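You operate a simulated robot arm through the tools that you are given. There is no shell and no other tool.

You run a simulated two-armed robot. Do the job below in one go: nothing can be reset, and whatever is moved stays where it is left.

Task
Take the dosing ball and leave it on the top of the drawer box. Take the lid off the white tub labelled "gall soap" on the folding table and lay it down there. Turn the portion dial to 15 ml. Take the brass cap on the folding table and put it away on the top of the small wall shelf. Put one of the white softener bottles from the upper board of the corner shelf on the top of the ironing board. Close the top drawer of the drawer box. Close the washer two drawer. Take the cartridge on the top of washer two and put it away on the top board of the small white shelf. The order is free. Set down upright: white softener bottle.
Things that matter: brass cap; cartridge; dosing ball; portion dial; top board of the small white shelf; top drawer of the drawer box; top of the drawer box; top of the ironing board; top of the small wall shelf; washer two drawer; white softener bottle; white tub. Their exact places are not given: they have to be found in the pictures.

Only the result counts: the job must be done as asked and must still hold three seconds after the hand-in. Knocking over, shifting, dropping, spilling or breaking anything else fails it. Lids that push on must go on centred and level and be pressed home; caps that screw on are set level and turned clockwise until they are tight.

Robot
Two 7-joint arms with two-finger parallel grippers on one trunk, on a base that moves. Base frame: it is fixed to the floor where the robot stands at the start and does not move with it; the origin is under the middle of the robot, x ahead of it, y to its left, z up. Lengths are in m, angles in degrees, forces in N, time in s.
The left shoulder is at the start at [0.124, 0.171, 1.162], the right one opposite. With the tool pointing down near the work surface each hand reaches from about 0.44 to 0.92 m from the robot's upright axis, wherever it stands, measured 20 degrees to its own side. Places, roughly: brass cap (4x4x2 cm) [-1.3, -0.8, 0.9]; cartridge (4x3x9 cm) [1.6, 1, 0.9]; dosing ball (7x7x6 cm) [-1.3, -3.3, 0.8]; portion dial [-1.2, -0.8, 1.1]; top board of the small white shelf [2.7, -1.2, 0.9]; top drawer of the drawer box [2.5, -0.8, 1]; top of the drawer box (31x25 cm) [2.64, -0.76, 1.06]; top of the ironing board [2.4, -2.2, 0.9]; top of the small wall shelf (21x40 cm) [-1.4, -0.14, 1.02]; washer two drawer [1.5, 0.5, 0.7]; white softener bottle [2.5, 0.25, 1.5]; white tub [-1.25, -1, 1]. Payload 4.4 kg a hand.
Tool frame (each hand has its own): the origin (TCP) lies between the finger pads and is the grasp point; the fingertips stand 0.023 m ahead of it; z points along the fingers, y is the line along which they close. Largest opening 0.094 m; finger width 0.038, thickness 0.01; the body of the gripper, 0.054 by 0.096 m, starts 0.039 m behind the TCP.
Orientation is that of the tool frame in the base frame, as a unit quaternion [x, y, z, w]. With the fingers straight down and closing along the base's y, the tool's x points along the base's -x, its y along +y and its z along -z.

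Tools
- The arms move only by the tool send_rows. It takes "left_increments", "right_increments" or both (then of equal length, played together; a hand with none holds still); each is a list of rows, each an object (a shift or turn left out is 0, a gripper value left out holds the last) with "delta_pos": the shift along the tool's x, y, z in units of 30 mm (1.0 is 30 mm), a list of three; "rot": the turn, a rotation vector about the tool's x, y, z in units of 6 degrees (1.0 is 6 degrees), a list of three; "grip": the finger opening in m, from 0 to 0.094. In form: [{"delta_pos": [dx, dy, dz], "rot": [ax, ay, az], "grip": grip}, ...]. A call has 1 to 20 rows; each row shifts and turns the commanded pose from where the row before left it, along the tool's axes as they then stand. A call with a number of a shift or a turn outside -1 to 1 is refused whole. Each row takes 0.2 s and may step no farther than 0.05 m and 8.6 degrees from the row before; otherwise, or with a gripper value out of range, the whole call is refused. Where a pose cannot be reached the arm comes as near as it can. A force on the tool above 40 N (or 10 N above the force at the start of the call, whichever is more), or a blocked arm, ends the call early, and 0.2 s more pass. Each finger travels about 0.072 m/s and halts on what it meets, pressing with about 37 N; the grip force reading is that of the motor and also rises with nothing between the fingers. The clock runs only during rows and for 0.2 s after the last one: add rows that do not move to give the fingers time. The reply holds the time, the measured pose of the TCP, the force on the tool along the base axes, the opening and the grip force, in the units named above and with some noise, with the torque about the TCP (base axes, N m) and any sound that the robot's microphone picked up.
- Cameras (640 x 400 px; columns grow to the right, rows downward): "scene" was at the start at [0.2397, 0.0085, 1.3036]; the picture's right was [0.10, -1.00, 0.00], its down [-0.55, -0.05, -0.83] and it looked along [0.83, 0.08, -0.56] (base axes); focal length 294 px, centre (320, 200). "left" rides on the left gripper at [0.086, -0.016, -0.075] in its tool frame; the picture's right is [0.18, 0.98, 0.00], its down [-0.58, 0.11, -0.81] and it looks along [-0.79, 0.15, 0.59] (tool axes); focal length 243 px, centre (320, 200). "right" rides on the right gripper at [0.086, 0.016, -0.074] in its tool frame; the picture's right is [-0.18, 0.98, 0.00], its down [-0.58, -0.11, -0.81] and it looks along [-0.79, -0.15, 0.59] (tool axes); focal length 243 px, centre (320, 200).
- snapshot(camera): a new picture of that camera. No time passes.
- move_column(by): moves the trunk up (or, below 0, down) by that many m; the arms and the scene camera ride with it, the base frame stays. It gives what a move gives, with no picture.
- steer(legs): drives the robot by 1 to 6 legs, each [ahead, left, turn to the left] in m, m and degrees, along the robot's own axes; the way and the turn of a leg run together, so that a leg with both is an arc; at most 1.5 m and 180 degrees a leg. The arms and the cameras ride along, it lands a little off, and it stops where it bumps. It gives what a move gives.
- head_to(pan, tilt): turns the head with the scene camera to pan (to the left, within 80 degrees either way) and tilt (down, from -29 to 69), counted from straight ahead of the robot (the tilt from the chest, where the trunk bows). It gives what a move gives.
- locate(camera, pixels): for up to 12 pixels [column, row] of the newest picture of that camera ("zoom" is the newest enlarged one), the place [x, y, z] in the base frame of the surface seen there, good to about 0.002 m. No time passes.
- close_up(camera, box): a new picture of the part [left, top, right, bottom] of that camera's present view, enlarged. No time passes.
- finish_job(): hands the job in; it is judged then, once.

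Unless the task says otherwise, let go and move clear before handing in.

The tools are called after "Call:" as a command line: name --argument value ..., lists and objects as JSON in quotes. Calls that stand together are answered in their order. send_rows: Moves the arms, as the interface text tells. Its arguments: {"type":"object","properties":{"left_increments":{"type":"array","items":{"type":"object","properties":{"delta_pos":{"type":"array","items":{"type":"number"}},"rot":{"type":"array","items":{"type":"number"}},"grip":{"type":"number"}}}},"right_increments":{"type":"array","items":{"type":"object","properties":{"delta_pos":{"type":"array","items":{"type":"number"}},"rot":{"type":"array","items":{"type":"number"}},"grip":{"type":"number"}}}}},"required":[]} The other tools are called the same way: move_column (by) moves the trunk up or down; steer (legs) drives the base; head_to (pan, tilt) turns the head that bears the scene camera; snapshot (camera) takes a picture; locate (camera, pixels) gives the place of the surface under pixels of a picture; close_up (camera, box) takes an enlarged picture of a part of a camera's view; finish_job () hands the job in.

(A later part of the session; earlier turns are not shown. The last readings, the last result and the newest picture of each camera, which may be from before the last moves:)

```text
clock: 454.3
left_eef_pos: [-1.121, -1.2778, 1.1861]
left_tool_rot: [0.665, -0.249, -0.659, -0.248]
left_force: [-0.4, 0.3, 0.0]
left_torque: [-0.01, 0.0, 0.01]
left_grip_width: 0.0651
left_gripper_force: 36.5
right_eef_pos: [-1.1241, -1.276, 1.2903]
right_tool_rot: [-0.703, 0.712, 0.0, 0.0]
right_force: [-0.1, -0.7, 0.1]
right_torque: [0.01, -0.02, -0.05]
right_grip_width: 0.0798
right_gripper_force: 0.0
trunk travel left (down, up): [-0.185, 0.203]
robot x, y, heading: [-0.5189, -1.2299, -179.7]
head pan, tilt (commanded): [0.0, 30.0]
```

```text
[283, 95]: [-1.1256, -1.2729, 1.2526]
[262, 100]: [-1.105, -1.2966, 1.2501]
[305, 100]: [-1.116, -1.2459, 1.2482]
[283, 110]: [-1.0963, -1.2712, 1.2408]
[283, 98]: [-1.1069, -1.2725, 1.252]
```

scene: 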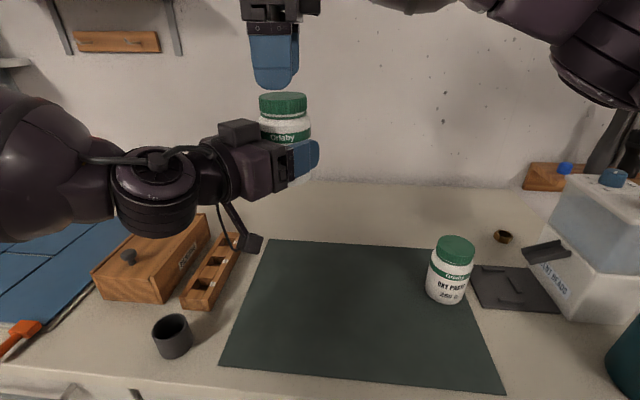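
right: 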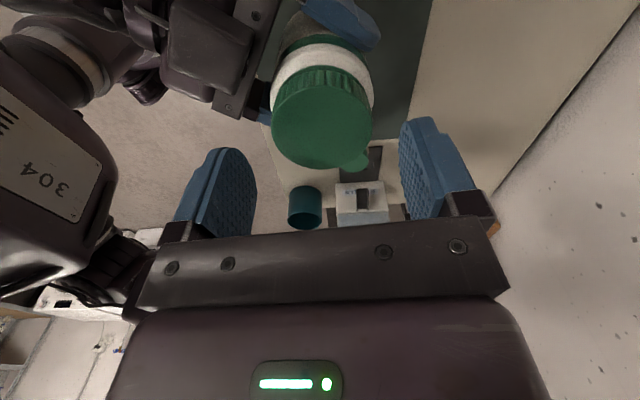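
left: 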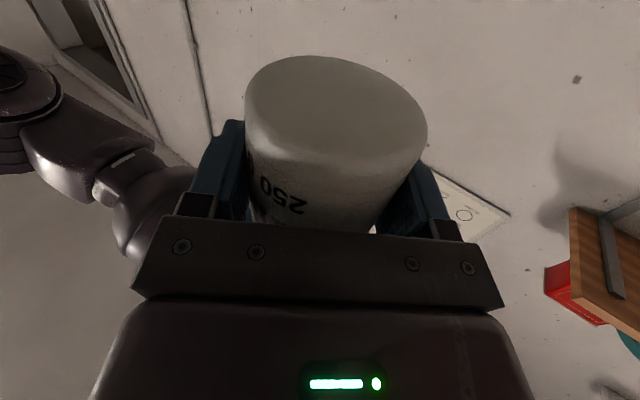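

The lid's centre is at about (−1.1247,−1.2745), just under the hand. I lower, grip and turn another ~85° counter-clockwise.

Call:
send_rows --right_increments '[{"delta_pos": [-0.05, 0, 0.6]}, {"delta_pos": [0, 0, 0.6]}, {}, {"grip": 0.07}, {"grip": 0.06}, {"grip": 0.05}, {"grip": 0.045}, {}, {}]'

Call:
send_rows --right_increments '[{"rot": [0, 0, -0.7]}, {"rot": [0, 0, -0.8]}, {"rot": [0, 0, -0.8]}, {"rot": [0, 0, -0.8]}, {"rot": [0, 0, -0.8]}, {}]'

```text
clock: 456.3
left_eef_pos: [-1.1224, -1.2765, 1.1859]
left_tool_rot: [0.665, -0.249, -0.659, -0.249]
left_force: [-2.2, 0.1, 0.2]
left_torque: [-0.01, -0.14, 0.01]
left_grip_width: 0.065
left_gripper_force: 37.1
right_eef_pos: [-1.124, -1.275, 1.255]
right_tool_rot: [-0.703, 0.711, -0.001, 0.0]
right_force: [2.7, -0.6, -0.9]
right_torque: [-0.02, -0.1, 0.01]
right_grip_width: 0.0565
right_gripper_force: 37.2
trunk travel left (down, up): [-0.185, 0.203]
robot x, y, heading: [-0.5212, -1.2221, -179.5]
head pan, tilt (commanded): [0.0, 30.0]
```

```text
clock: 457.7
left_eef_pos: [-1.1203, -1.2773, 1.1859]
left_tool_rot: [0.665, -0.248, -0.659, -0.248]
left_force: [7.8, -8.4, -3.2]
left_torque: [0.47, 0.57, -0.04]
left_grip_width: 0.0651
left_gripper_force: 37.3
right_eef_pos: [-1.1238, -1.2737, 1.2555]
right_tool_rot: [0.833, -0.554, -0.001, 0.0]
right_force: [-7.6, 8.6, 3.0]
right_torque: [0.11, -0.07, -0.04]
right_grip_width: 0.0561
right_gripper_force: 37.4
trunk travel left (down, up): [-0.185, 0.203]
robot x, y, heading: [-0.5181, -1.2287, -179.9]
head pan, tilt (commanded): [0.0, 30.0]
```

Turning goes on easily and the lid seems to push up by ~3 N, as a thread would. I continue the stroke with a tiny rise.

Call:
send_rows --right_increments '[{"delta_pos": [0, 0, -0.02], "rot": [0, 0, -0.9]}, {"delta_pos": [0, 0, -0.02], "rot": [0, 0, -0.9]}, {"delta_pos": [0, 0, -0.02], "rot": [0, 0, -0.9]}, {"delta_pos": [0, 0, -0.02], "rot": [0, 0, -0.9]}, {"delta_pos": [0, 0, -0.02], "rot": [0, 0, -0.9]}, {}]'

Call:
send_rows --right_increments '[{"delta_pos": [0, 0, -0.01], "rot": [0, 0, -0.9]}, {"delta_pos": [0, 0, -0.01], "rot": [0, 0, -0.9]}, {"delta_pos": [0, 0, -0.01], "rot": [0, 0, -0.9]}, {"delta_pos": [0, 0, -0.01], "rot": [0, 0, -0.9]}, {"delta_pos": [0, 0, -0.01], "rot": [0, 0, -0.9]}, {}]'

Call:
snapshot --camera "scene"

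```text
clock: 459.1
left_eef_pos: [-1.1196, -1.2759, 1.1872]
left_tool_rot: [0.663, -0.249, -0.66, -0.249]
left_force: [15.2, -11.7, 5.1]
left_torque: [0.49, 0.73, 0.0]
left_grip_width: 0.0651
left_gripper_force: 36.8
right_eef_pos: [-1.1246, -1.2747, 1.2579]
right_tool_rot: [0.939, -0.344, 0.001, -0.001]
right_force: [-13.9, 10.5, -7.1]
right_torque: [0.32, 0.32, 0.0]
right_grip_width: 0.0565
right_gripper_force: 36.6
trunk travel left (down, up): [-0.185, 0.203]
robot x, y, heading: [-0.5187, -1.2266, -179.7]
head pan, tilt (commanded): [0.0, 30.0]
```

```text
clock: 460.5
left_eef_pos: [-1.1213, -1.2765, 1.1873]
left_tool_rot: [0.664, -0.248, -0.66, -0.248]
left_force: [11.5, -7.3, 18.8]
left_torque: [0.1, 0.63, -0.04]
left_grip_width: 0.065
left_gripper_force: 37.1
right_eef_pos: [-1.1237, -1.2742, 1.2591]
right_tool_rot: [0.993, -0.114, 0.001, 0.0]
right_force: [-11.1, 7.0, -22.5]
right_torque: [0.44, 0.26, 0.02]
right_grip_width: 0.0563
right_gripper_force: 36.9
trunk travel left (down, up): [-0.185, 0.203]
robot x, y, heading: [-0.5184, -1.2289, -179.9]
head pan, tilt (commanded): [0.0, 30.0]
```

```text
taken
```

scene: 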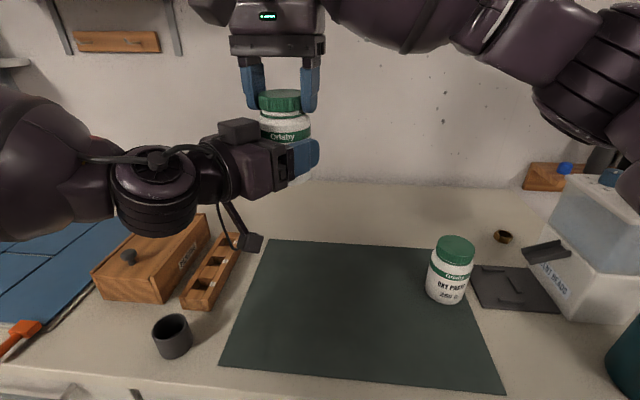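

About 140° so far and it still holds (−22 N when raised 4 mm). I lower again, release, and prepare the next stroke.

Call:
send_rows --right_increments '[{"delta_pos": [0, 0, 0.12]}, {"grip": 0.07}, {"grip": 0.08}, {}, {"delta_pos": [0, 0, -0.6]}, {"delta_pos": [0, 0, -0.6]}, {"rot": [0, 0, 1]}, {"rot": [0, 0, 1]}, {"rot": [0, 0, 1]}, {"rot": [0, 0, 1]}, {"rot": [0, 0, 1]}, {"rot": [0, 0, 1]}, {"rot": [0, 0, 1]}, {"rot": [0, 0, 1]}, {"rot": [0, 0, 1]}, {"rot": [0, 0, 1]}, {"rot": [0, 0, 1]}, {"rot": [0, 0, 1]}, {"rot": [0, 0, 1]}, {}]'

Call:
snapshot --camera "right"

Call:
locate --camera "right" --pixels '[[276, 125], [368, 118], [322, 120], [318, 165], [320, 95]]'

Call:
close_up --camera "scene" --box '[220, 70, 348, 200]'

```text
clock: 464.7
left_eef_pos: [-1.1214, -1.2762, 1.1865]
left_tool_rot: [0.665, -0.248, -0.66, -0.248]
left_force: [-0.9, 0.5, -0.9]
left_torque: [0.01, 0.02, 0.01]
left_grip_width: 0.0649
left_gripper_force: 36.8
right_eef_pos: [-1.1228, -1.275, 1.2905]
right_tool_rot: [-0.698, 0.716, 0.001, 0.0]
right_force: [-0.1, -0.7, 0.9]
right_torque: [-0.01, 0.03, -0.03]
right_grip_width: 0.0801
right_gripper_force: 0.0
trunk travel left (down, up): [-0.185, 0.203]
robot x, y, heading: [-0.5181, -1.2274, -180.0]
head pan, tilt (commanded): [0.0, 30.0]
```

```text
taken
```

right: 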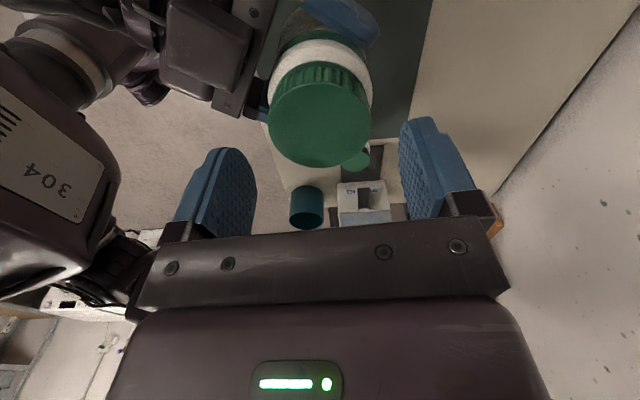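

```text
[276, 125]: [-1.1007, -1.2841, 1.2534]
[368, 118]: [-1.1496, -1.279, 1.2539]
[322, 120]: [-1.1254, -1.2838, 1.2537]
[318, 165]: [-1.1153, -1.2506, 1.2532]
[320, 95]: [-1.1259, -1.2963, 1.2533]
```

```text
3.08 times, centred on (284, 135) of scene
```

zoom: 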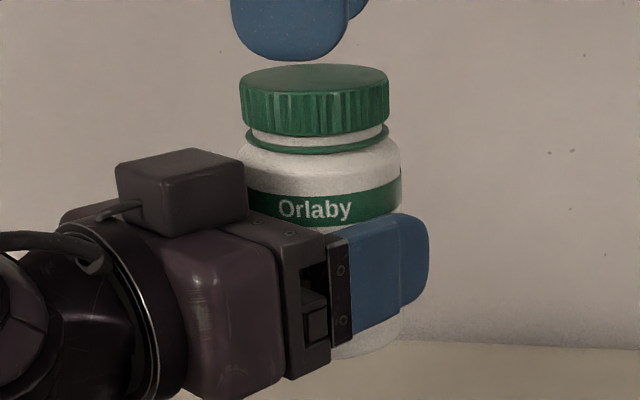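

The gap under the lid has grown slightly, so the thread is working. I grip again and turn another stroke of ~84°.

Call:
send_rows --right_increments '[{"delta_pos": [0, 0.05, 0.6]}, {"delta_pos": [0, 0, 0.6]}, {}, {"grip": 0.07}, {"grip": 0.06}, {"grip": 0.05}, {"grip": 0.045}, {}, {}]'

Call:
send_rows --right_increments '[{"rot": [0, 0, -0.8]}, {"rot": [0, 0, -0.9]}, {"rot": [0, 0, -0.9]}, {"rot": [0, 0, -0.9]}, {"rot": [0, 0, -0.9]}, {"rot": [0, 0, -0.9]}, {"rot": [0, 0, -0.9]}, {}]'

Call:
send_rows --right_increments '[{"rot": [0, 0, -0.9]}, {"rot": [0, 0, -0.9]}, {"rot": [0, 0, -0.9]}, {"rot": [0, 0, -0.9]}, {"rot": [0, 0, -0.9]}, {"rot": [0, 0, -0.9]}, {"rot": [0, 0, -0.9]}, {}]'

```text
clock: 466.7
left_eef_pos: [-1.1225, -1.2773, 1.1858]
left_tool_rot: [0.665, -0.247, -0.66, -0.248]
left_force: [-17.6, 2.7, 0.4]
left_torque: [-0.15, -0.95, 0.02]
left_grip_width: 0.0649
left_gripper_force: 36.8
right_eef_pos: [-1.1243, -1.2753, 1.2539]
right_tool_rot: [-0.699, 0.715, 0.0, 0.001]
right_force: [19.0, -2.8, -1.1]
right_torque: [-0.03, -0.27, 0.0]
right_grip_width: 0.0572
right_gripper_force: 36.6
trunk travel left (down, up): [-0.185, 0.203]
robot x, y, heading: [-0.5187, -1.2227, -179.9]
head pan, tilt (commanded): [0.0, 30.0]
```

```text
clock: 468.5
left_eef_pos: [-1.1222, -1.2767, 1.1866]
left_tool_rot: [0.666, -0.248, -0.659, -0.248]
left_force: [-21.7, -5.5, 0.9]
left_torque: [0.25, -0.96, 0.01]
left_grip_width: 0.0649
left_gripper_force: 36.8
right_eef_pos: [-1.1254, -1.2746, 1.254]
right_tool_rot: [0.891, -0.453, 0.0, 0.0]
right_force: [21.5, 6.3, -0.2]
right_torque: [0.17, -0.53, -0.02]
right_grip_width: 0.0569
right_gripper_force: 37.1
trunk travel left (down, up): [-0.185, 0.203]
robot x, y, heading: [-0.5205, -1.2264, -179.7]
head pan, tilt (commanded): [0.0, 30.0]
```

```text
clock: 470.3
left_eef_pos: [-1.1209, -1.2763, 1.1869]
left_tool_rot: [0.665, -0.25, -0.659, -0.249]
left_force: [-8.3, -5.4, -0.2]
left_torque: [0.31, -0.53, 0.1]
left_grip_width: 0.0653
left_gripper_force: 36.8
right_eef_pos: [-1.1253, -1.2744, 1.2553]
right_tool_rot: [0.99, -0.141, 0.0, 0.0]
right_force: [9.2, 6.4, -0.2]
right_torque: [0.05, -0.09, -0.05]
right_grip_width: 0.057
right_gripper_force: 37.1
trunk travel left (down, up): [-0.185, 0.203]
robot x, y, heading: [-0.5156, -1.2291, -179.9]
head pan, tilt (commanded): [0.0, 30.0]
```

About 215° in total now. I test with a small rise of 3 mm.

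Call:
send_rows --right_increments '[{"delta_pos": [0, 0, -0.1]}, {}]'

Call:
close_up --camera "scene" --box '[220, 70, 348, 200]'

```text
clock: 470.9
left_eef_pos: [-1.1222, -1.2765, 1.1855]
left_tool_rot: [0.664, -0.25, -0.659, -0.25]
left_force: [-2.3, -2.9, 0.4]
left_torque: [0.19, -0.23, 0.03]
left_grip_width: 0.0649
left_gripper_force: 37.2
right_eef_pos: [-1.1234, -1.274, 1.2575]
right_tool_rot: [0.99, -0.142, -0.001, 0.0]
right_force: [2.6, 3.2, -3.1]
right_torque: [-0.02, -0.01, 0.04]
right_grip_width: 0.0571
right_gripper_force: 37.3
trunk travel left (down, up): [-0.185, 0.203]
robot x, y, heading: [-0.5189, -1.2275, -180.0]
head pan, tilt (commanded): [0.0, 30.0]
```

```text
3.08 times, centred on (284, 135) of scene
```

zoom: 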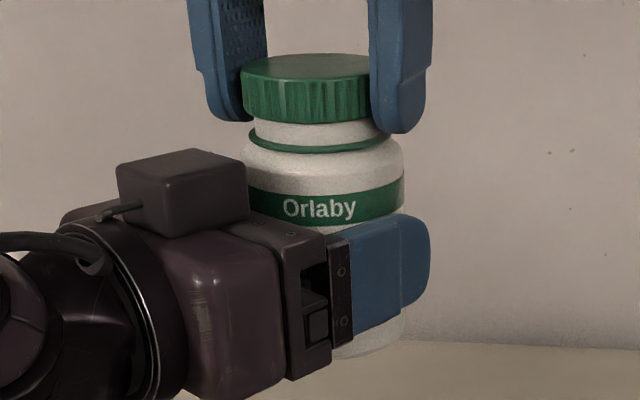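

The lid has come up visibly and the pull is only ~3 N. I raise it further to free it.

Call:
send_rows --right_increments '[{"delta_pos": [0, 0, -0.15]}, {"delta_pos": [0, 0, -0.2]}, {}]'

Call:
close_up --camera "scene" --box '[220, 50, 348, 200]'

```text
clock: 471.7
left_eef_pos: [-1.12, -1.2751, 1.1851]
left_tool_rot: [0.664, -0.249, -0.659, -0.249]
left_force: [-0.5, 0.7, -0.2]
left_torque: [-0.01, 0.01, 0.01]
left_grip_width: 0.0651
left_gripper_force: 36.6
right_eef_pos: [-1.1243, -1.2745, 1.2682]
right_tool_rot: [0.99, -0.143, 0.0, 0.001]
right_force: [-0.7, -0.4, -0.5]
right_torque: [-0.01, 0.01, 0.02]
right_grip_width: 0.0573
right_gripper_force: 36.5
trunk travel left (down, up): [-0.185, 0.203]
robot x, y, heading: [-0.5207, -1.2299, -179.8]
head pan, tilt (commanded): [0.0, 30.0]
```

```text
2.67 times, centred on (284, 125) of scene
```

zoom: 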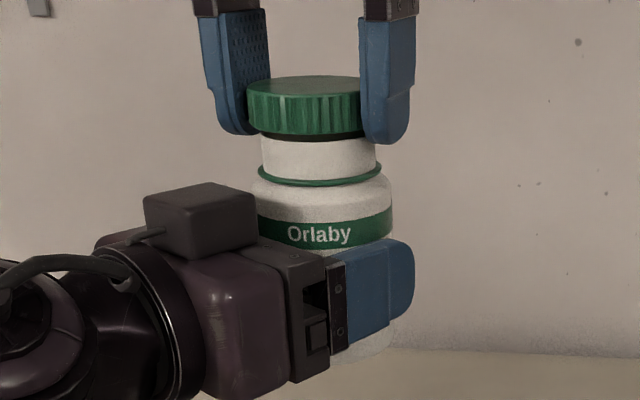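

The lid is free (no force left). I lift it clear and carry it to the bare table area behind the mat.

Call:
send_rows --right_increments '[{"delta_pos": [0, 0, -0.7]}, {"delta_pos": [0, 0, -0.9]}, {"delta_pos": [0, 0, -0.5]}, {"delta_pos": [-0.827, -0.503, 0]}, {"delta_pos": [-0.827, -0.503, 0]}, {"delta_pos": [-0.827, -0.503, 0]}, {"delta_pos": [-0.827, -0.503, 0]}, {"delta_pos": [-0.827, -0.503, 0]}, {"delta_pos": [-0.827, -0.503, 0]}, {"delta_pos": [-0.827, -0.503, 0]}, {"delta_pos": [-0.827, -0.503, 0]}, {"delta_pos": [-0.827, -0.503, 0]}, {"delta_pos": [-0.827, -0.503, 0]}, {}]'

Call:
snapshot --camera "scene"

Call:
locate --camera "scene" --pixels '[[350, 215], [400, 210], [430, 200], [300, 210], [350, 238], [420, 240], [380, 200]]'

```text
clock: 474.7
left_eef_pos: [-1.1199, -1.2756, 1.1863]
left_tool_rot: [0.665, -0.249, -0.659, -0.248]
left_force: [0.1, 0.4, 1.1]
left_torque: [0.02, -0.04, 0.0]
left_grip_width: 0.0649
left_gripper_force: 37.1
right_eef_pos: [-1.3191, -1.0561, 1.3317]
right_tool_rot: [0.99, -0.141, -0.002, 0.001]
right_force: [-0.4, 0.0, 0.3]
right_torque: [-0.01, 0.0, 0.02]
right_grip_width: 0.057
right_gripper_force: 36.9
trunk travel left (down, up): [-0.185, 0.203]
robot x, y, heading: [-0.5155, -1.2265, -179.9]
head pan, tilt (commanded): [0.0, 30.0]
```

```text
taken
```

scene: 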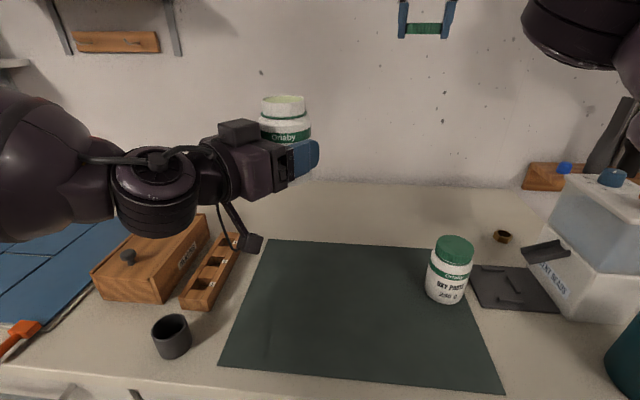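

```text
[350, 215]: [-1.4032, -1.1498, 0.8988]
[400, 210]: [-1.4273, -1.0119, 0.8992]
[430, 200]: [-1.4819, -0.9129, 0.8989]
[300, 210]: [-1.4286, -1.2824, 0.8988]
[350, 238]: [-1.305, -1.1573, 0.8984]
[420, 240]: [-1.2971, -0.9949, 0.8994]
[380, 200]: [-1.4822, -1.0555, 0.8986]
```

The mat's back edge is at x≈−1.295, so I shift 3.5 cm further back onto the bare table and lower the lid to just above it.

Call:
send_rows --right_increments '[{"delta_pos": [-0.56, 0.16, 0]}, {"delta_pos": [-0.56, 0.16, 0]}, {"delta_pos": [0, 0, 1]}, {"delta_pos": [0, 0, 1]}, {"delta_pos": [0, 0, 1]}, {"delta_pos": [0, 0, 1]}, {"delta_pos": [0, 0, 1]}, {"delta_pos": [0, 0, 1]}, {"delta_pos": [0, 0, 1]}, {"delta_pos": [0, 0, 1]}, {"delta_pos": [0, 0, 1]}, {"delta_pos": [0, 0, 1]}, {"delta_pos": [0, 0, 1]}, {"delta_pos": [0, 0, 1]}, {"delta_pos": [0, 0, 0.9]}, {}]'

Call:
snapshot --camera "scene"

```text
clock: 478.1
left_eef_pos: [-1.1204, -1.2766, 1.186]
left_tool_rot: [0.665, -0.249, -0.659, -0.248]
left_force: [0.6, 0.4, -0.1]
left_torque: [-0.01, -0.02, -0.01]
left_grip_width: 0.0648
left_gripper_force: 37.3
right_eef_pos: [-1.3787, -1.0636, 0.9466]
right_tool_rot: [0.99, -0.142, 0.0, 0.0]
right_force: [0.6, -0.1, -0.1]
right_torque: [0.0, 0.01, 0.01]
right_grip_width: 0.057
right_gripper_force: 37.2
right hand out of reach, approached as far as the arm can: row 1, 2, 3, 4, 5, 6, 7, 8, 9, 10, 13
trunk travel left (down, up): [-0.185, 0.203]
robot x, y, heading: [-0.5203, -1.2278, -180.0]
head pan, tilt (commanded): [0.0, 30.0]
```

```text
taken
```

scene: 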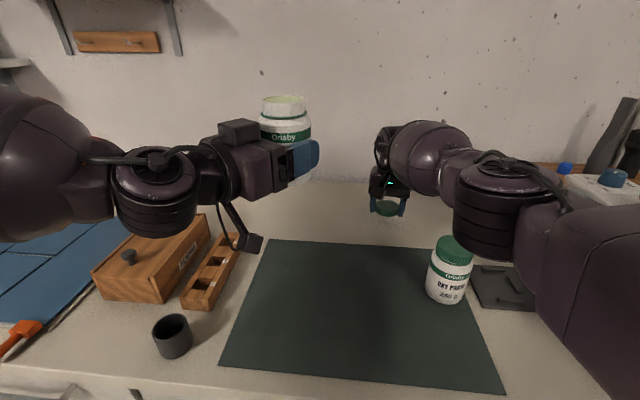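

The lid hangs over bare table at (−1.379,−1.064), 2 cm above it. I bring it slightly nearer and set it down.

Call:
send_rows --right_increments '[{"delta_pos": [0.6, -0.18, 0]}, {"delta_pos": [0, 0, 0.35]}, {"delta_pos": [0, 0, 0.25]}, {"delta_pos": [0, 0, 0.1]}, {}]'

Call:
close_up --camera "scene" --box '[340, 110, 468, 240]'

```text
clock: 479.3
left_eef_pos: [-1.1211, -1.2765, 1.187]
left_tool_rot: [0.664, -0.248, -0.66, -0.248]
left_force: [0.8, -0.5, -0.4]
left_torque: [0.0, -0.01, 0.0]
left_grip_width: 0.0649
left_gripper_force: 36.9
right_eef_pos: [-1.3624, -1.0623, 0.9242]
right_tool_rot: [0.99, -0.142, 0.0, 0.0]
right_force: [-1.2, 0.7, 0.5]
right_torque: [0.02, 0.02, 0.01]
right_grip_width: 0.0573
right_gripper_force: 37.4
trunk travel left (down, up): [-0.185, 0.203]
robot x, y, heading: [-0.5178, -1.2275, -179.8]
head pan, tilt (commanded): [0.0, 30.0]
```

```text
3.08 times, centred on (404, 175) of scene
```

zoom: 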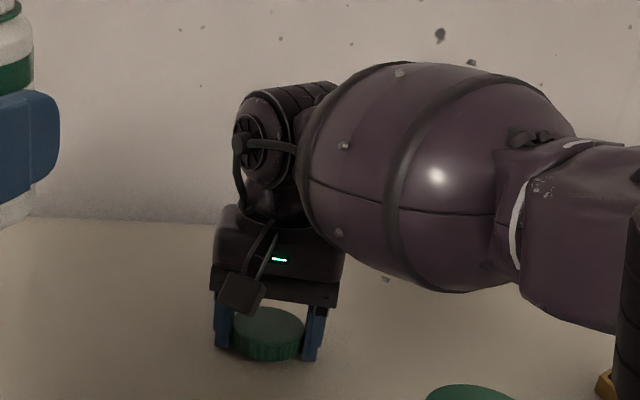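

The lid is just at the table. I lower another millimetre or two until it touches and let go.

Call:
send_rows --right_increments '[{"delta_pos": [0, 0, 0.05]}, {"delta_pos": [0, 0, 0.03]}, {}]'

```text
clock: 480.1
left_eef_pos: [-1.1197, -1.277, 1.1867]
left_tool_rot: [0.665, -0.249, -0.659, -0.249]
left_force: [1.0, 0.2, 0.1]
left_torque: [0.0, 0.0, 0.01]
left_grip_width: 0.065
left_gripper_force: 36.5
right_eef_pos: [-1.3626, -1.0615, 0.9237]
right_tool_rot: [0.99, -0.142, -0.001, -0.001]
right_force: [-1.2, 1.6, 3.8]
right_torque: [0.19, -0.06, 0.11]
right_grip_width: 0.0573
right_gripper_force: 37.0
trunk travel left (down, up): [-0.185, 0.203]
robot x, y, heading: [-0.5202, -1.2245, -179.9]
head pan, tilt (commanded): [0.0, 30.0]
```

Contact (3.8 N). I open and rise straight up.

Call:
send_rows --right_increments '[{"grip": 0.065}, {"grip": 0.08}, {}, {"delta_pos": [0, 0, -0.4]}, {"delta_pos": [0, 0, -0.8]}, {"delta_pos": [0, 0, -1]}, {"delta_pos": [0, 0, -1]}, {"delta_pos": [0.2, 0, -1]}, {"delta_pos": [0.4, 0, -1]}, {"delta_pos": [0.4, 0, -1]}, {"delta_pos": [0.4, 0, -1]}, {"delta_pos": [0.4, 0, -1]}, {"delta_pos": [0.4, 0, -1]}, {"delta_pos": [0.4, 0, -1]}, {"delta_pos": [0.4, 0, -1]}, {}]'

Call:
snapshot --camera "scene"

```text
clock: 483.5
left_eef_pos: [-1.1217, -1.2769, 1.1854]
left_tool_rot: [0.665, -0.249, -0.658, -0.249]
left_force: [-0.3, 0.4, 0.4]
left_torque: [0.02, -0.01, 0.01]
left_grip_width: 0.0647
left_gripper_force: 37.0
right_eef_pos: [-1.2793, -1.0894, 1.2582]
right_tool_rot: [0.99, -0.142, 0.0, 0.001]
right_force: [-0.2, 0.4, 0.1]
right_torque: [0.04, -0.01, -0.02]
right_grip_width: 0.08
right_gripper_force: 0.0
trunk travel left (down, up): [-0.185, 0.203]
robot x, y, heading: [-0.5177, -1.2264, -179.8]
head pan, tilt (commanded): [0.0, 30.0]
```

```text
taken
```

scene: 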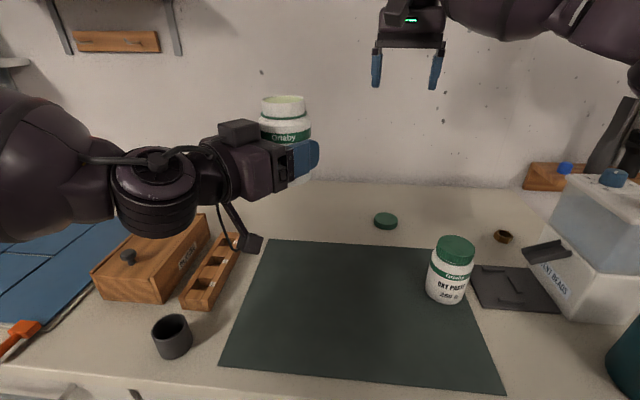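

The lid lies on the table (px 386,221). Now I take the open tub over from above with the right hand by its neck, so that I can stand it back upright.

Call:
send_rows --right_increments '[{"delta_pos": [0, 0, -0.8]}, {"delta_pos": [0, 0, -0.8]}, {"delta_pos": [0, 0, -0.8]}, {"delta_pos": [0.744, 0.5, 0]}, {"delta_pos": [0.744, 0.5, 0]}, {"delta_pos": [0.744, 0.5, 0]}, {"delta_pos": [0.744, 0.5, 0]}, {"delta_pos": [0.744, 0.5, 0]}, {"delta_pos": [0.744, 0.5, 0]}, {"delta_pos": [0.744, 0.5, 0]}, {"delta_pos": [0.744, 0.5, 0]}, {"delta_pos": [0.744, 0.5, 0]}, {}]'

Call:
snapshot --camera "right"

Call:
close_up --camera "scene" --box '[220, 30, 348, 200]'

```text
clock: 486.3
left_eef_pos: [-1.1215, -1.2755, 1.1866]
left_tool_rot: [0.665, -0.248, -0.659, -0.248]
left_force: [0.3, -0.1, -0.3]
left_torque: [0.02, -0.01, -0.01]
left_grip_width: 0.0648
left_gripper_force: 36.8
right_eef_pos: [-1.1234, -1.2742, 1.3314]
right_tool_rot: [0.99, -0.14, 0.0, 0.0]
right_force: [0.4, -0.2, 0.5]
right_torque: [-0.02, -0.01, 0.0]
right_grip_width: 0.08
right_gripper_force: 0.1
trunk travel left (down, up): [-0.185, 0.203]
robot x, y, heading: [-0.5165, -1.2306, -179.9]
head pan, tilt (commanded): [0.0, 30.0]
```

```text
taken
```

right: 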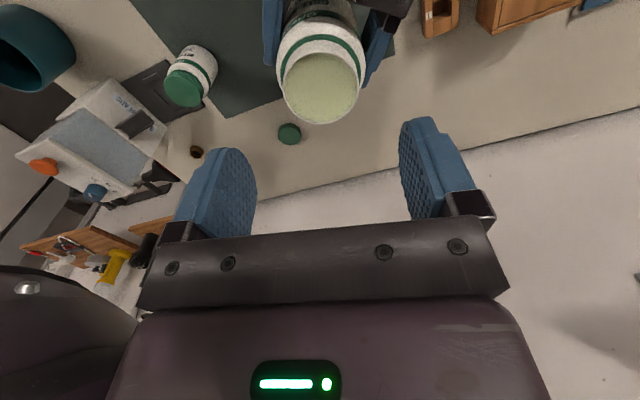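

```text
2.35 times, centred on (284, 115) of scene
```

zoom: 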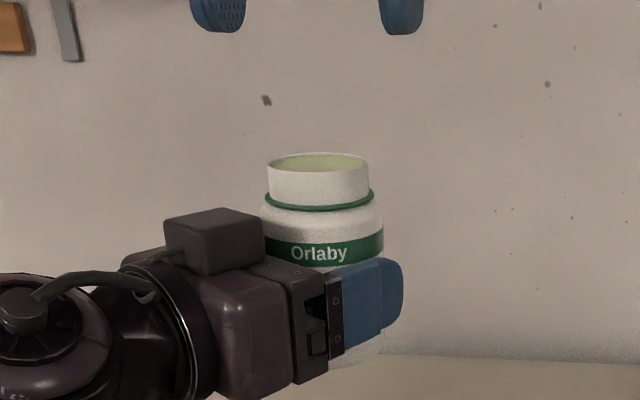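

The open neck is ~54 mm wide and lies right under the hand. I lower and grip the neck, just above the green ring.

Call:
send_rows --right_increments '[{"delta_pos": [0.02, 0.04, 0.88]}, {"delta_pos": [0, 0, 0.88]}, {"delta_pos": [0, 0, 0.85]}, {}, {"grip": 0.07}, {"grip": 0.06}, {"grip": 0.05}, {"grip": 0.045}, {}, {}]'

Call:
close_up --camera "scene" --box '[220, 30, 348, 200]'

```text
clock: 488.5
left_eef_pos: [-1.1202, -1.277, 1.1858]
left_tool_rot: [0.666, -0.249, -0.658, -0.248]
left_force: [1.1, 0.7, -19.5]
left_torque: [-0.66, 0.14, -0.07]
left_grip_width: 0.0649
left_gripper_force: 36.9
right_eef_pos: [-1.1216, -1.2742, 1.2524]
right_tool_rot: [0.99, -0.142, -0.001, 0.001]
right_force: [-2.2, -1.6, 19.3]
right_torque: [0.51, -0.06, 0.08]
right_grip_width: 0.0514
right_gripper_force: 37.2
trunk travel left (down, up): [-0.185, 0.203]
robot x, y, heading: [-0.5206, -1.2261, -180.0]
head pan, tilt (commanded): [0.0, 30.0]
```

```text
2.35 times, centred on (284, 115) of scene
```

zoom: 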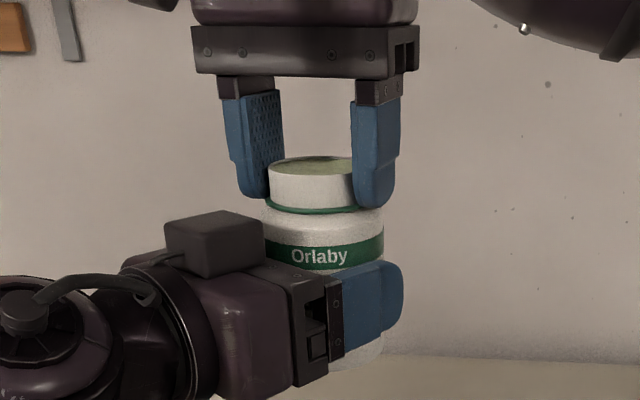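

The fingertips press on the ring with 19 N. I ease the right hand up by 2 mm before letting the left hand go.

Call:
send_rows --right_increments '[{"delta_pos": [0, 0, -0.04]}, {}, {"delta_pos": [0, 0, -0.02]}, {}]'

```text
clock: 489.5
left_eef_pos: [-1.1208, -1.2778, 1.1854]
left_tool_rot: [0.665, -0.248, -0.659, -0.248]
left_force: [0.8, -6.4, -19.5]
left_torque: [-0.09, -0.55, -0.47]
left_grip_width: 0.0648
left_gripper_force: 37.2
right_eef_pos: [-1.1222, -1.2745, 1.2539]
right_tool_rot: [0.99, -0.141, 0.0, 0.001]
right_force: [-0.8, 6.8, 19.2]
right_torque: [0.49, 0.66, 0.49]
right_grip_width: 0.0514
right_gripper_force: 37.4
trunk travel left (down, up): [-0.185, 0.203]
robot x, y, heading: [-0.5182, -1.2277, -179.8]
head pan, tilt (commanded): [0.0, 30.0]
```

The vertical force is unchanged, so I raise a little more and watch.

Call:
send_rows --right_increments '[{"delta_pos": [0, 0, -0.06]}, {}]'

```text
clock: 490.1
left_eef_pos: [-1.1221, -1.2777, 1.1851]
left_tool_rot: [0.665, -0.247, -0.66, -0.247]
left_force: [1.0, -9.4, -10.6]
left_torque: [-0.09, -0.91, -0.06]
left_grip_width: 0.0648
left_gripper_force: 37.4
right_eef_pos: [-1.1222, -1.2756, 1.2547]
right_tool_rot: [0.99, -0.141, 0.001, 0.0]
right_force: [-0.8, 9.1, 9.6]
right_torque: [0.71, 0.9, 0.07]
right_grip_width: 0.0514
right_gripper_force: 36.1
trunk travel left (down, up): [-0.185, 0.203]
robot x, y, heading: [-0.5186, -1.2257, -180.1]
head pan, tilt (commanded): [0.0, 30.0]
```

It dropped to ~10 N. One more small rise, then I release the left hand.

Call:
send_rows --right_increments '[{"delta_pos": [0, 0, -0.05]}, {}]'

Call:
send_rows --left_increments '[{"grip": 0.075}, {"grip": 0.085}, {"grip": 0.094}, {}, {}]'

Call:
close_up --camera "scene" --box '[220, 30, 348, 200]'

```text
clock: 490.7
left_eef_pos: [-1.1216, -1.278, 1.1879]
left_tool_rot: [0.664, -0.247, -0.662, -0.247]
left_force: [-2.9, -16.2, 0.5]
left_torque: [0.51, -0.79, -0.16]
left_grip_width: 0.0646
left_gripper_force: 36.9
right_eef_pos: [-1.1231, -1.2756, 1.2558]
right_tool_rot: [0.99, -0.142, 0.001, -0.001]
right_force: [3.2, 15.8, -0.2]
right_torque: [0.61, 0.54, 0.19]
right_grip_width: 0.0514
right_gripper_force: 37.1
trunk travel left (down, up): [-0.185, 0.203]
robot x, y, heading: [-0.5207, -1.222, -180.0]
head pan, tilt (commanded): [0.0, 30.0]
```

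```text
clock: 491.9
left_eef_pos: [-1.1211, -1.2761, 1.1868]
left_tool_rot: [0.664, -0.249, -0.66, -0.248]
left_force: [0.5, -0.3, -0.2]
left_torque: [0.01, 0.0, -0.01]
left_grip_width: 0.0938
left_gripper_force: 0.1
right_eef_pos: [-1.1223, -1.2761, 1.2568]
right_tool_rot: [0.99, -0.142, 0.0, 0.001]
right_force: [0.3, -0.5, -2.9]
right_torque: [0.02, 0.01, -0.03]
right_grip_width: 0.0515
right_gripper_force: 37.5
trunk travel left (down, up): [-0.185, 0.203]
robot x, y, heading: [-0.5206, -1.2246, -179.4]
head pan, tilt (commanded): [0.0, 30.0]
```

```text
2.35 times, centred on (284, 115) of scene
```

zoom: 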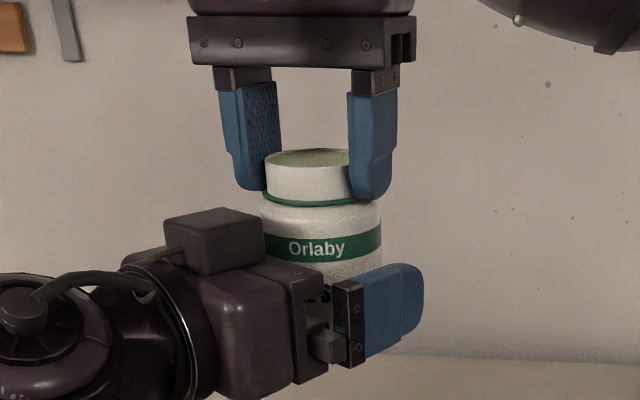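

The right hand alone now holds the open tub (2.9 N), level. I move it out of the left fingers and carry it back to its old place.

Call:
send_rows --right_increments '[{"delta_pos": [-0.5, -0.23, 0]}, {"delta_pos": [-0.8, -0.37, 0]}, {"delta_pos": [-0.83, -0.385, 0]}, {"delta_pos": [-0.83, -0.385, 0]}, {"delta_pos": [-0.668, -0.697, 0]}, {"delta_pos": [-0.668, -0.697, 0]}, {"delta_pos": [-0.668, -0.697, 0]}, {"delta_pos": [-0.668, -0.697, 0]}, {"delta_pos": [-0.668, -0.697, 0]}, {"delta_pos": [-0.668, -0.697, 0]}, {"delta_pos": [-0.668, -0.697, 0]}, {"delta_pos": [-0.668, -0.697, 0]}, {"delta_pos": [-0.668, -0.697, 0]}, {"delta_pos": [-0.668, -0.697, 0]}, {}]'

Call:
head_to --pan -10 --tilt 30

Call:
snapshot --camera "scene"

```text
clock: 495.1
left_eef_pos: [-1.1208, -1.2763, 1.1861]
left_tool_rot: [0.664, -0.248, -0.66, -0.248]
left_force: [-0.1, -0.3, 0.2]
left_torque: [0.01, -0.01, 0.0]
left_grip_width: 0.0938
left_gripper_force: 0.0
right_eef_pos: [-1.3309, -0.9561, 1.2553]
right_tool_rot: [0.99, -0.142, 0.0, 0.0]
right_force: [0.1, -0.1, -2.1]
right_torque: [-0.01, -0.03, 0.03]
right_grip_width: 0.0515
right_gripper_force: 37.0
trunk travel left (down, up): [-0.185, 0.203]
robot x, y, heading: [-0.518, -1.2286, -179.8]
head pan, tilt (commanded): [0.0, 30.0]
```

```text
clock: 495.8
left_eef_pos: [-1.1217, -1.2761, 1.1861]
left_tool_rot: [0.665, -0.248, -0.66, -0.248]
left_force: [-0.3, -1.1, 0.0]
left_torque: [0.0, 0.01, 0.0]
left_grip_width: 0.0941
left_gripper_force: 0.1
right_eef_pos: [-1.3312, -0.9563, 1.2554]
right_tool_rot: [0.99, -0.142, 0.0, 0.001]
right_force: [-0.6, 0.4, -3.2]
right_torque: [-0.03, 0.0, 0.03]
right_grip_width: 0.0515
right_gripper_force: 36.6
trunk travel left (down, up): [-0.185, 0.203]
robot x, y, heading: [-0.5184, -1.2296, -179.6]
head pan, tilt (commanded): [-10.0, 30.0]
```

```text
taken
```

scene: 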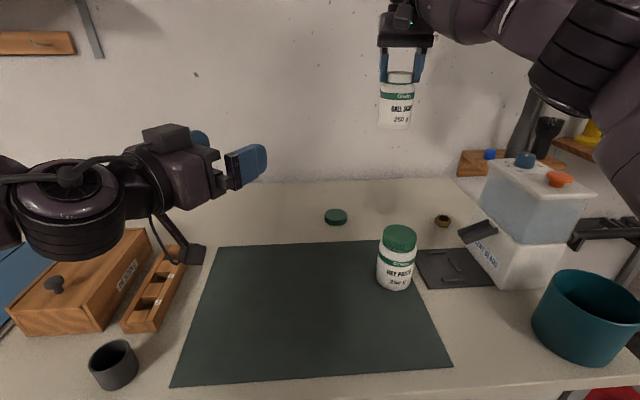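

The tub hangs near its old place. I move the last 3 cm and lower it to just above the table.

Call:
send_rows --right_increments '[{"delta_pos": [-0.85, -0.8, 0]}, {"delta_pos": [0, 0, 0.95]}, {"delta_pos": [0, 0, 0.95]}, {"delta_pos": [0, 0, 0.95]}, {"delta_pos": [0, 0, 0.95]}, {"delta_pos": [0, 0, 0.95]}, {"delta_pos": [0, 0, 0.95]}, {"delta_pos": [0, 0, 0.95]}, {"delta_pos": [0, 0, 0.9]}, {}]'

Call:
close_up --camera "scene" --box '[330, 90, 490, 250]'

```text
clock: 498.0
left_eef_pos: [-1.1218, -1.2764, 1.1881]
left_tool_rot: [0.665, -0.249, -0.659, -0.249]
left_force: [0.2, 0.4, 0.1]
left_torque: [-0.03, 0.01, -0.02]
left_grip_width: 0.0942
left_gripper_force: 0.0
right_eef_pos: [-1.3468, -0.9244, 1.0301]
right_tool_rot: [0.99, -0.142, -0.001, 0.0]
right_force: [0.7, 0.1, -2.0]
right_torque: [-0.02, 0.0, -0.01]
right_grip_width: 0.0511
right_gripper_force: 36.9
trunk travel left (down, up): [-0.185, 0.203]
robot x, y, heading: [-0.5184, -1.2254, -179.8]
head pan, tilt (commanded): [-10.0, 30.0]
```

```text
2.50 times, centred on (410, 170) of scene
```

zoom: 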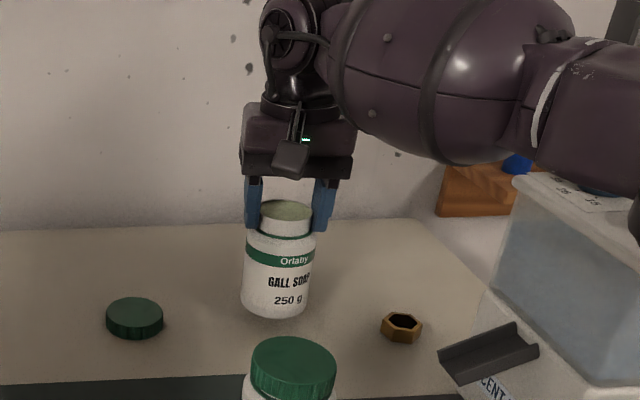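

The tub is ~2 cm above the table, but my forearm passes over the dispenser. I check the clearance to its dial before lowering more.

Call:
locate --camera "zoom" --pixels '[[560, 160], [600, 185], [630, 200], [530, 140], [600, 60], [580, 185], [560, 195], [545, 180], [632, 235]]'

Call:
snapshot --camera "scene"

```text
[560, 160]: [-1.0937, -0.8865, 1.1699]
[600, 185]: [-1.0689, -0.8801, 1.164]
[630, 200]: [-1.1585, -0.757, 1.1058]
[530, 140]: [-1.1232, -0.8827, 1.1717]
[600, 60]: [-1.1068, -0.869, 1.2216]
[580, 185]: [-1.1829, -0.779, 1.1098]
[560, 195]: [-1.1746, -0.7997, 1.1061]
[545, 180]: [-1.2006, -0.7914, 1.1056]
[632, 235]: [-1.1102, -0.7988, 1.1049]
```

```text
taken
```

scene: 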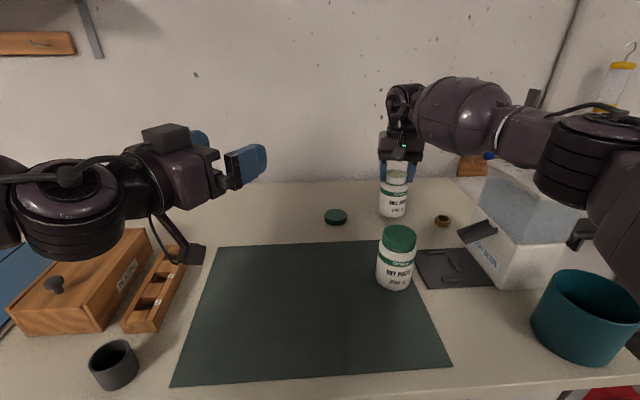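

The forearm's underside is at z≈1.16, only a few cm above the dispenser's knobs (1.13). I check the elbow's underside too.

Call:
locate --camera "scene" --pixels '[[560, 185], [580, 195], [600, 198], [545, 175], [520, 160], [570, 205], [610, 205], [500, 150]]'

Call:
close_up --camera "scene" --box '[460, 90, 620, 230]'

```text
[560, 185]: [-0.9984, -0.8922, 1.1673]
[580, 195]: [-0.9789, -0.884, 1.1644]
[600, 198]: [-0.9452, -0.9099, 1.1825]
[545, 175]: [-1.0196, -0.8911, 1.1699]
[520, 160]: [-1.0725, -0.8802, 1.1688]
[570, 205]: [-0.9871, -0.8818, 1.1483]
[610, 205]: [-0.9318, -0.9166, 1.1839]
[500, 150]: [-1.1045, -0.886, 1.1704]
```

```text
2.86 times, centred on (540, 160) of scene
```

zoom: 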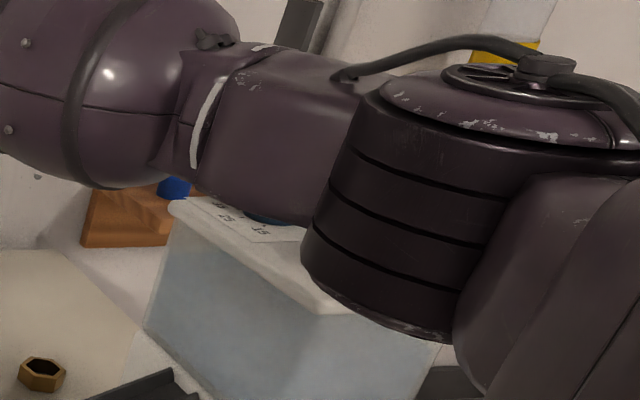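

There remain ≥4 cm between arm and dispenser top, and only 2 cm more to go down, so it is safe. I lower the tub onto the table.

Call:
send_rows --right_increments '[{"delta_pos": [0, 0, 0.3]}, {"delta_pos": [0, 0, 0.2]}, {"delta_pos": [0, 0, 0.1]}, {}]'

Call:
close_up --camera "scene" --box '[340, 130, 460, 230]'

```text
clock: 499.0
left_eef_pos: [-1.122, -1.2764, 1.1858]
left_tool_rot: [0.664, -0.249, -0.66, -0.248]
left_force: [-0.7, 0.8, -0.3]
left_torque: [-0.03, 0.02, -0.01]
left_grip_width: 0.094
left_gripper_force: 0.1
right_eef_pos: [-1.3462, -0.9232, 1.0115]
right_tool_rot: [0.99, -0.141, 0.0, 0.0]
right_force: [-1.2, 0.4, -2.9]
right_torque: [0.03, 0.02, 0.03]
right_grip_width: 0.0514
right_gripper_force: 37.2
trunk travel left (down, up): [-0.185, 0.203]
robot x, y, heading: [-0.5204, -1.2243, -179.9]
head pan, tilt (commanded): [-10.0, 30.0]
```

```text
4.00 times, centred on (400, 180) of scene
```

zoom: 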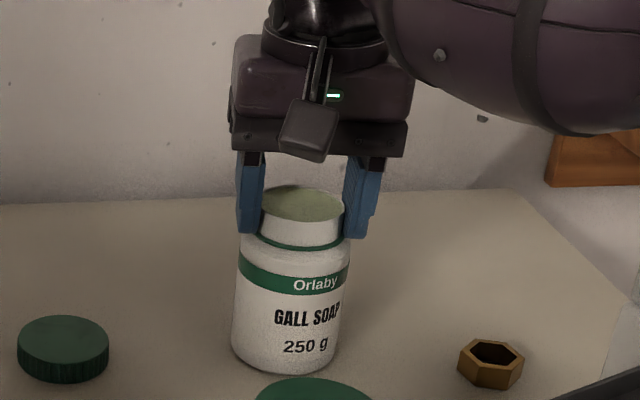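

Call:
send_rows --right_increments '[{"delta_pos": [0, 0, 0.06]}, {}, {"delta_pos": [0, 0, 0.04]}, {}]'

```text
clock: 500.0
left_eef_pos: [-1.1199, -1.2772, 1.187]
left_tool_rot: [0.664, -0.249, -0.66, -0.248]
left_force: [0.0, -0.3, 1.3]
left_torque: [0.0, -0.02, -0.01]
left_grip_width: 0.0943
left_gripper_force: 0.0
right_eef_pos: [-1.3461, -0.9254, 1.0118]
right_tool_rot: [0.99, -0.142, -0.003, 0.0]
right_force: [-3.4, 2.2, 11.3]
right_torque: [-0.18, 0.2, -0.08]
right_grip_width: 0.0511
right_gripper_force: 36.6
trunk travel left (down, up): [-0.185, 0.203]
robot x, y, heading: [-0.5205, -1.2256, -179.8]
head pan, tilt (commanded): [-10.0, 30.0]
```

The tub stands on the table (11 N). I open and rise straight up.

Call:
send_rows --right_increments '[{"delta_pos": [0, 0, -0.03], "grip": 0.06}, {"grip": 0.075}, {}, {}, {"delta_pos": [0, 0, -0.5]}, {"delta_pos": [0, 0, -0.8]}, {"delta_pos": [0, 0, -1]}, {"delta_pos": [0, 0, -1]}, {"delta_pos": [0, 0, -1]}, {}]'

Call:
snapshot --camera "right"

Call:
snapshot --camera "scene"

```text
clock: 502.2
left_eef_pos: [-1.1216, -1.2765, 1.1862]
left_tool_rot: [0.665, -0.249, -0.659, -0.249]
left_force: [-0.5, 0.2, 0.0]
left_torque: [-0.01, 0.02, -0.03]
left_grip_width: 0.094
left_gripper_force: 0.1
right_eef_pos: [-1.3478, -0.9247, 1.1377]
right_tool_rot: [0.99, -0.142, 0.0, 0.0]
right_force: [-0.7, 0.4, 1.1]
right_torque: [-0.02, -0.02, -0.03]
right_grip_width: 0.0749
right_gripper_force: 0.0
trunk travel left (down, up): [-0.185, 0.203]
robot x, y, heading: [-0.5194, -1.2263, -179.8]
head pan, tilt (commanded): [-10.0, 30.0]
```

```text
taken
```

right: 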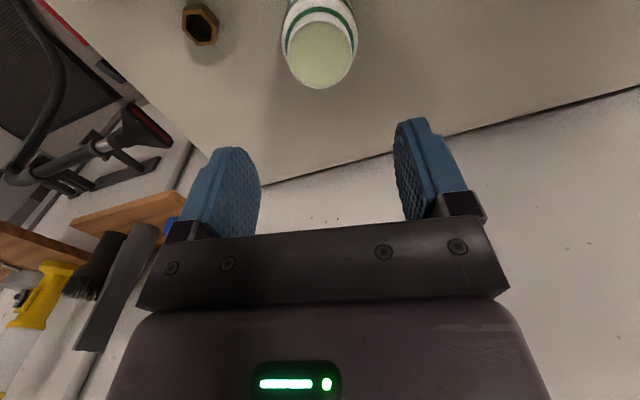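

```text
taken
```

scene: 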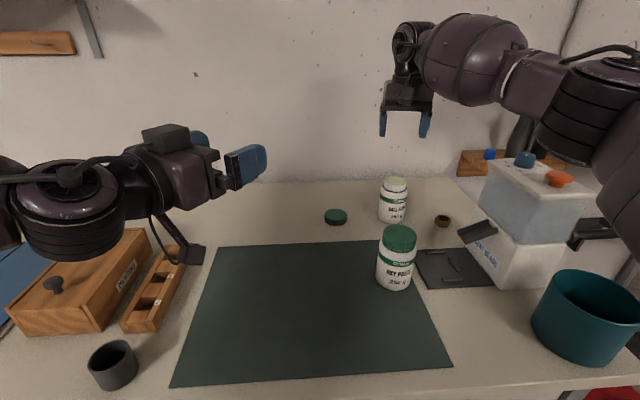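

The tub stands open at its place and its lid lies on the table. The brass cap is close behind the dispenser; with the right arm my forearm would hit the dispenser, so I will use the left hand. First I withdraw both hands and turn the left one back down.

Call:
send_rows --left_increments '[{"delta_pos": [0, 0.7, -0.78]}, {"delta_pos": [0, 0.7, -0.78]}, {"delta_pos": [0, 0.7, -0.78]}, {"delta_pos": [0, 0.7, -0.78]}, {"delta_pos": [0, 0.7, -0.78]}, {"delta_pos": [0, 0.7, -0.78]}, {"delta_pos": [0, 0.7, -0.78]}, {"delta_pos": [0, 0.7, -0.78]}, {"rot": [-1, 0, 0]}, {"rot": [-1, 0, 0]}, {"rot": [-1, 0, 0]}, {"rot": [-1, 0, 0]}, {"rot": [-1, 0, 0]}, {"rot": [-1, 0, 0]}, {"rot": [-1, 0, 0]}, {}]' --right_increments '[{"delta_pos": [0, 0, -1]}, {"delta_pos": [0, 0, -1]}, {"delta_pos": [0, 0, -1]}, {"delta_pos": [0, 0, -1]}, {"delta_pos": [1, 0, 0]}, {"delta_pos": [1, 0, 0]}, {"delta_pos": [1, 0, 0]}, {"delta_pos": [1, 0, 0]}, {"delta_pos": [1, 0, 0]}, {"delta_pos": [1, 0, 0]}, {"delta_pos": [1, 0, 0]}, {"delta_pos": [1, 0, 0]}, {"delta_pos": [1, 0, 0]}, {"delta_pos": [1, 0, 0]}, {"delta_pos": [1, 0, 0]}, {}]'

Call:
snapshot --camera "scene"

```text
clock: 505.6
left_eef_pos: [-1.091, -1.5254, 1.1863]
left_tool_rot: [0.71, 0.004, -0.705, 0.006]
left_force: [0.1, 0.2, 0.3]
left_torque: [-0.01, -0.01, 0.0]
left_grip_width: 0.0941
left_gripper_force: 0.0
left hand out of reach, approached as far as the arm can: row 8
right_eef_pos: [-1.3192, -0.9155, 1.322]
right_tool_rot: [0.99, -0.142, 0.0, 0.0]
right_force: [-0.2, -0.6, 0.2]
right_torque: [0.03, 0.01, -0.03]
right_grip_width: 0.0749
right_gripper_force: 0.0
right hand out of reach, approached as far as the arm can: row 5, 6, 7, 8, 9, 10, 11, 12, 13, 14, 15
trunk travel left (down, up): [-0.185, 0.203]
robot x, y, heading: [-0.5166, -1.2292, -180.0]
head pan, tilt (commanded): [-10.0, 30.0]
```

```text
taken
```

scene: 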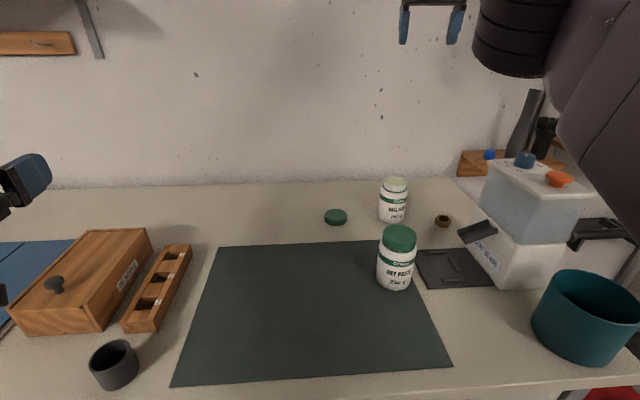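

The left hand is level at its side again. The right hand rose but could not draw back, so I turn its yaw clockwise to free the wrist while I tip the left hand down.

Call:
send_rows --left_increments '[{"rot": [0, 1, 0]}, {"rot": [0, 1, 0]}, {"rot": [0, 1, 0]}, {"rot": [0, 1, 0]}, {"rot": [0, 1, 0]}, {"rot": [0, 1, 0]}, {"rot": [0, 1, 0]}, {"rot": [0, 1, 0]}, {"rot": [0, 1, 0]}, {"rot": [0, 1, 0]}, {"rot": [0, 1, 0]}, {"rot": [0, 1, 0]}, {"rot": [0, 1, 0]}, {"rot": [0, 1, 0]}, {"rot": [0, 1, 0]}, {}]' --right_increments '[{"rot": [0, 0, 1]}, {"rot": [0, 0, 1]}, {"rot": [0, 0, 1]}, {"rot": [0, 0, 1]}, {"rot": [0, 0, 1]}, {"rot": [0, 0, 1]}, {}, {}, {}, {}, {}, {}, {}, {}, {}, {}]'

Call:
head_to --pan -40 --tilt 10

Call:
snapshot --camera "scene"

```text
clock: 509.0
left_eef_pos: [-1.0912, -1.5246, 1.1889]
left_tool_rot: [1.0, 0.009, 0.003, 0.001]
left_force: [0.6, 0.3, 0.1]
left_torque: [-0.01, -0.01, 0.02]
left_grip_width: 0.0938
left_gripper_force: 0.1
right_eef_pos: [-1.3201, -0.9158, 1.3221]
right_tool_rot: [0.898, -0.441, 0.001, 0.001]
right_force: [0.1, 0.2, 0.2]
right_torque: [0.0, 0.03, 0.0]
right_grip_width: 0.0751
right_gripper_force: 0.0
trunk travel left (down, up): [-0.185, 0.203]
robot x, y, heading: [-0.5184, -1.2272, -179.6]
head pan, tilt (commanded): [-10.0, 30.0]
```

```text
clock: 509.9
left_eef_pos: [-1.092, -1.5252, 1.1868]
left_tool_rot: [1.0, 0.007, 0.004, 0.002]
left_force: [0.0, -0.4, 0.0]
left_torque: [-0.01, 0.02, 0.0]
left_grip_width: 0.0942
left_gripper_force: 0.2
right_eef_pos: [-1.3202, -0.9132, 1.3216]
right_tool_rot: [0.898, -0.441, 0.0, 0.001]
right_force: [-0.2, 1.0, 0.5]
right_torque: [0.0, 0.0, 0.02]
right_grip_width: 0.0749
right_gripper_force: 0.1
trunk travel left (down, up): [-0.185, 0.203]
robot x, y, heading: [-0.5184, -1.2267, -180.0]
head pan, tilt (commanded): [-40.0, 10.0]
```

```text
taken
```

scene: 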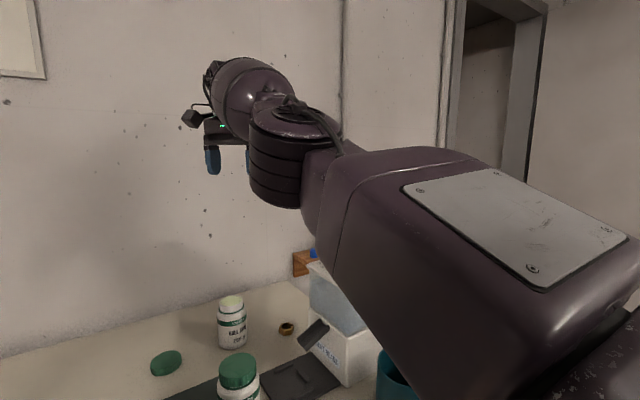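

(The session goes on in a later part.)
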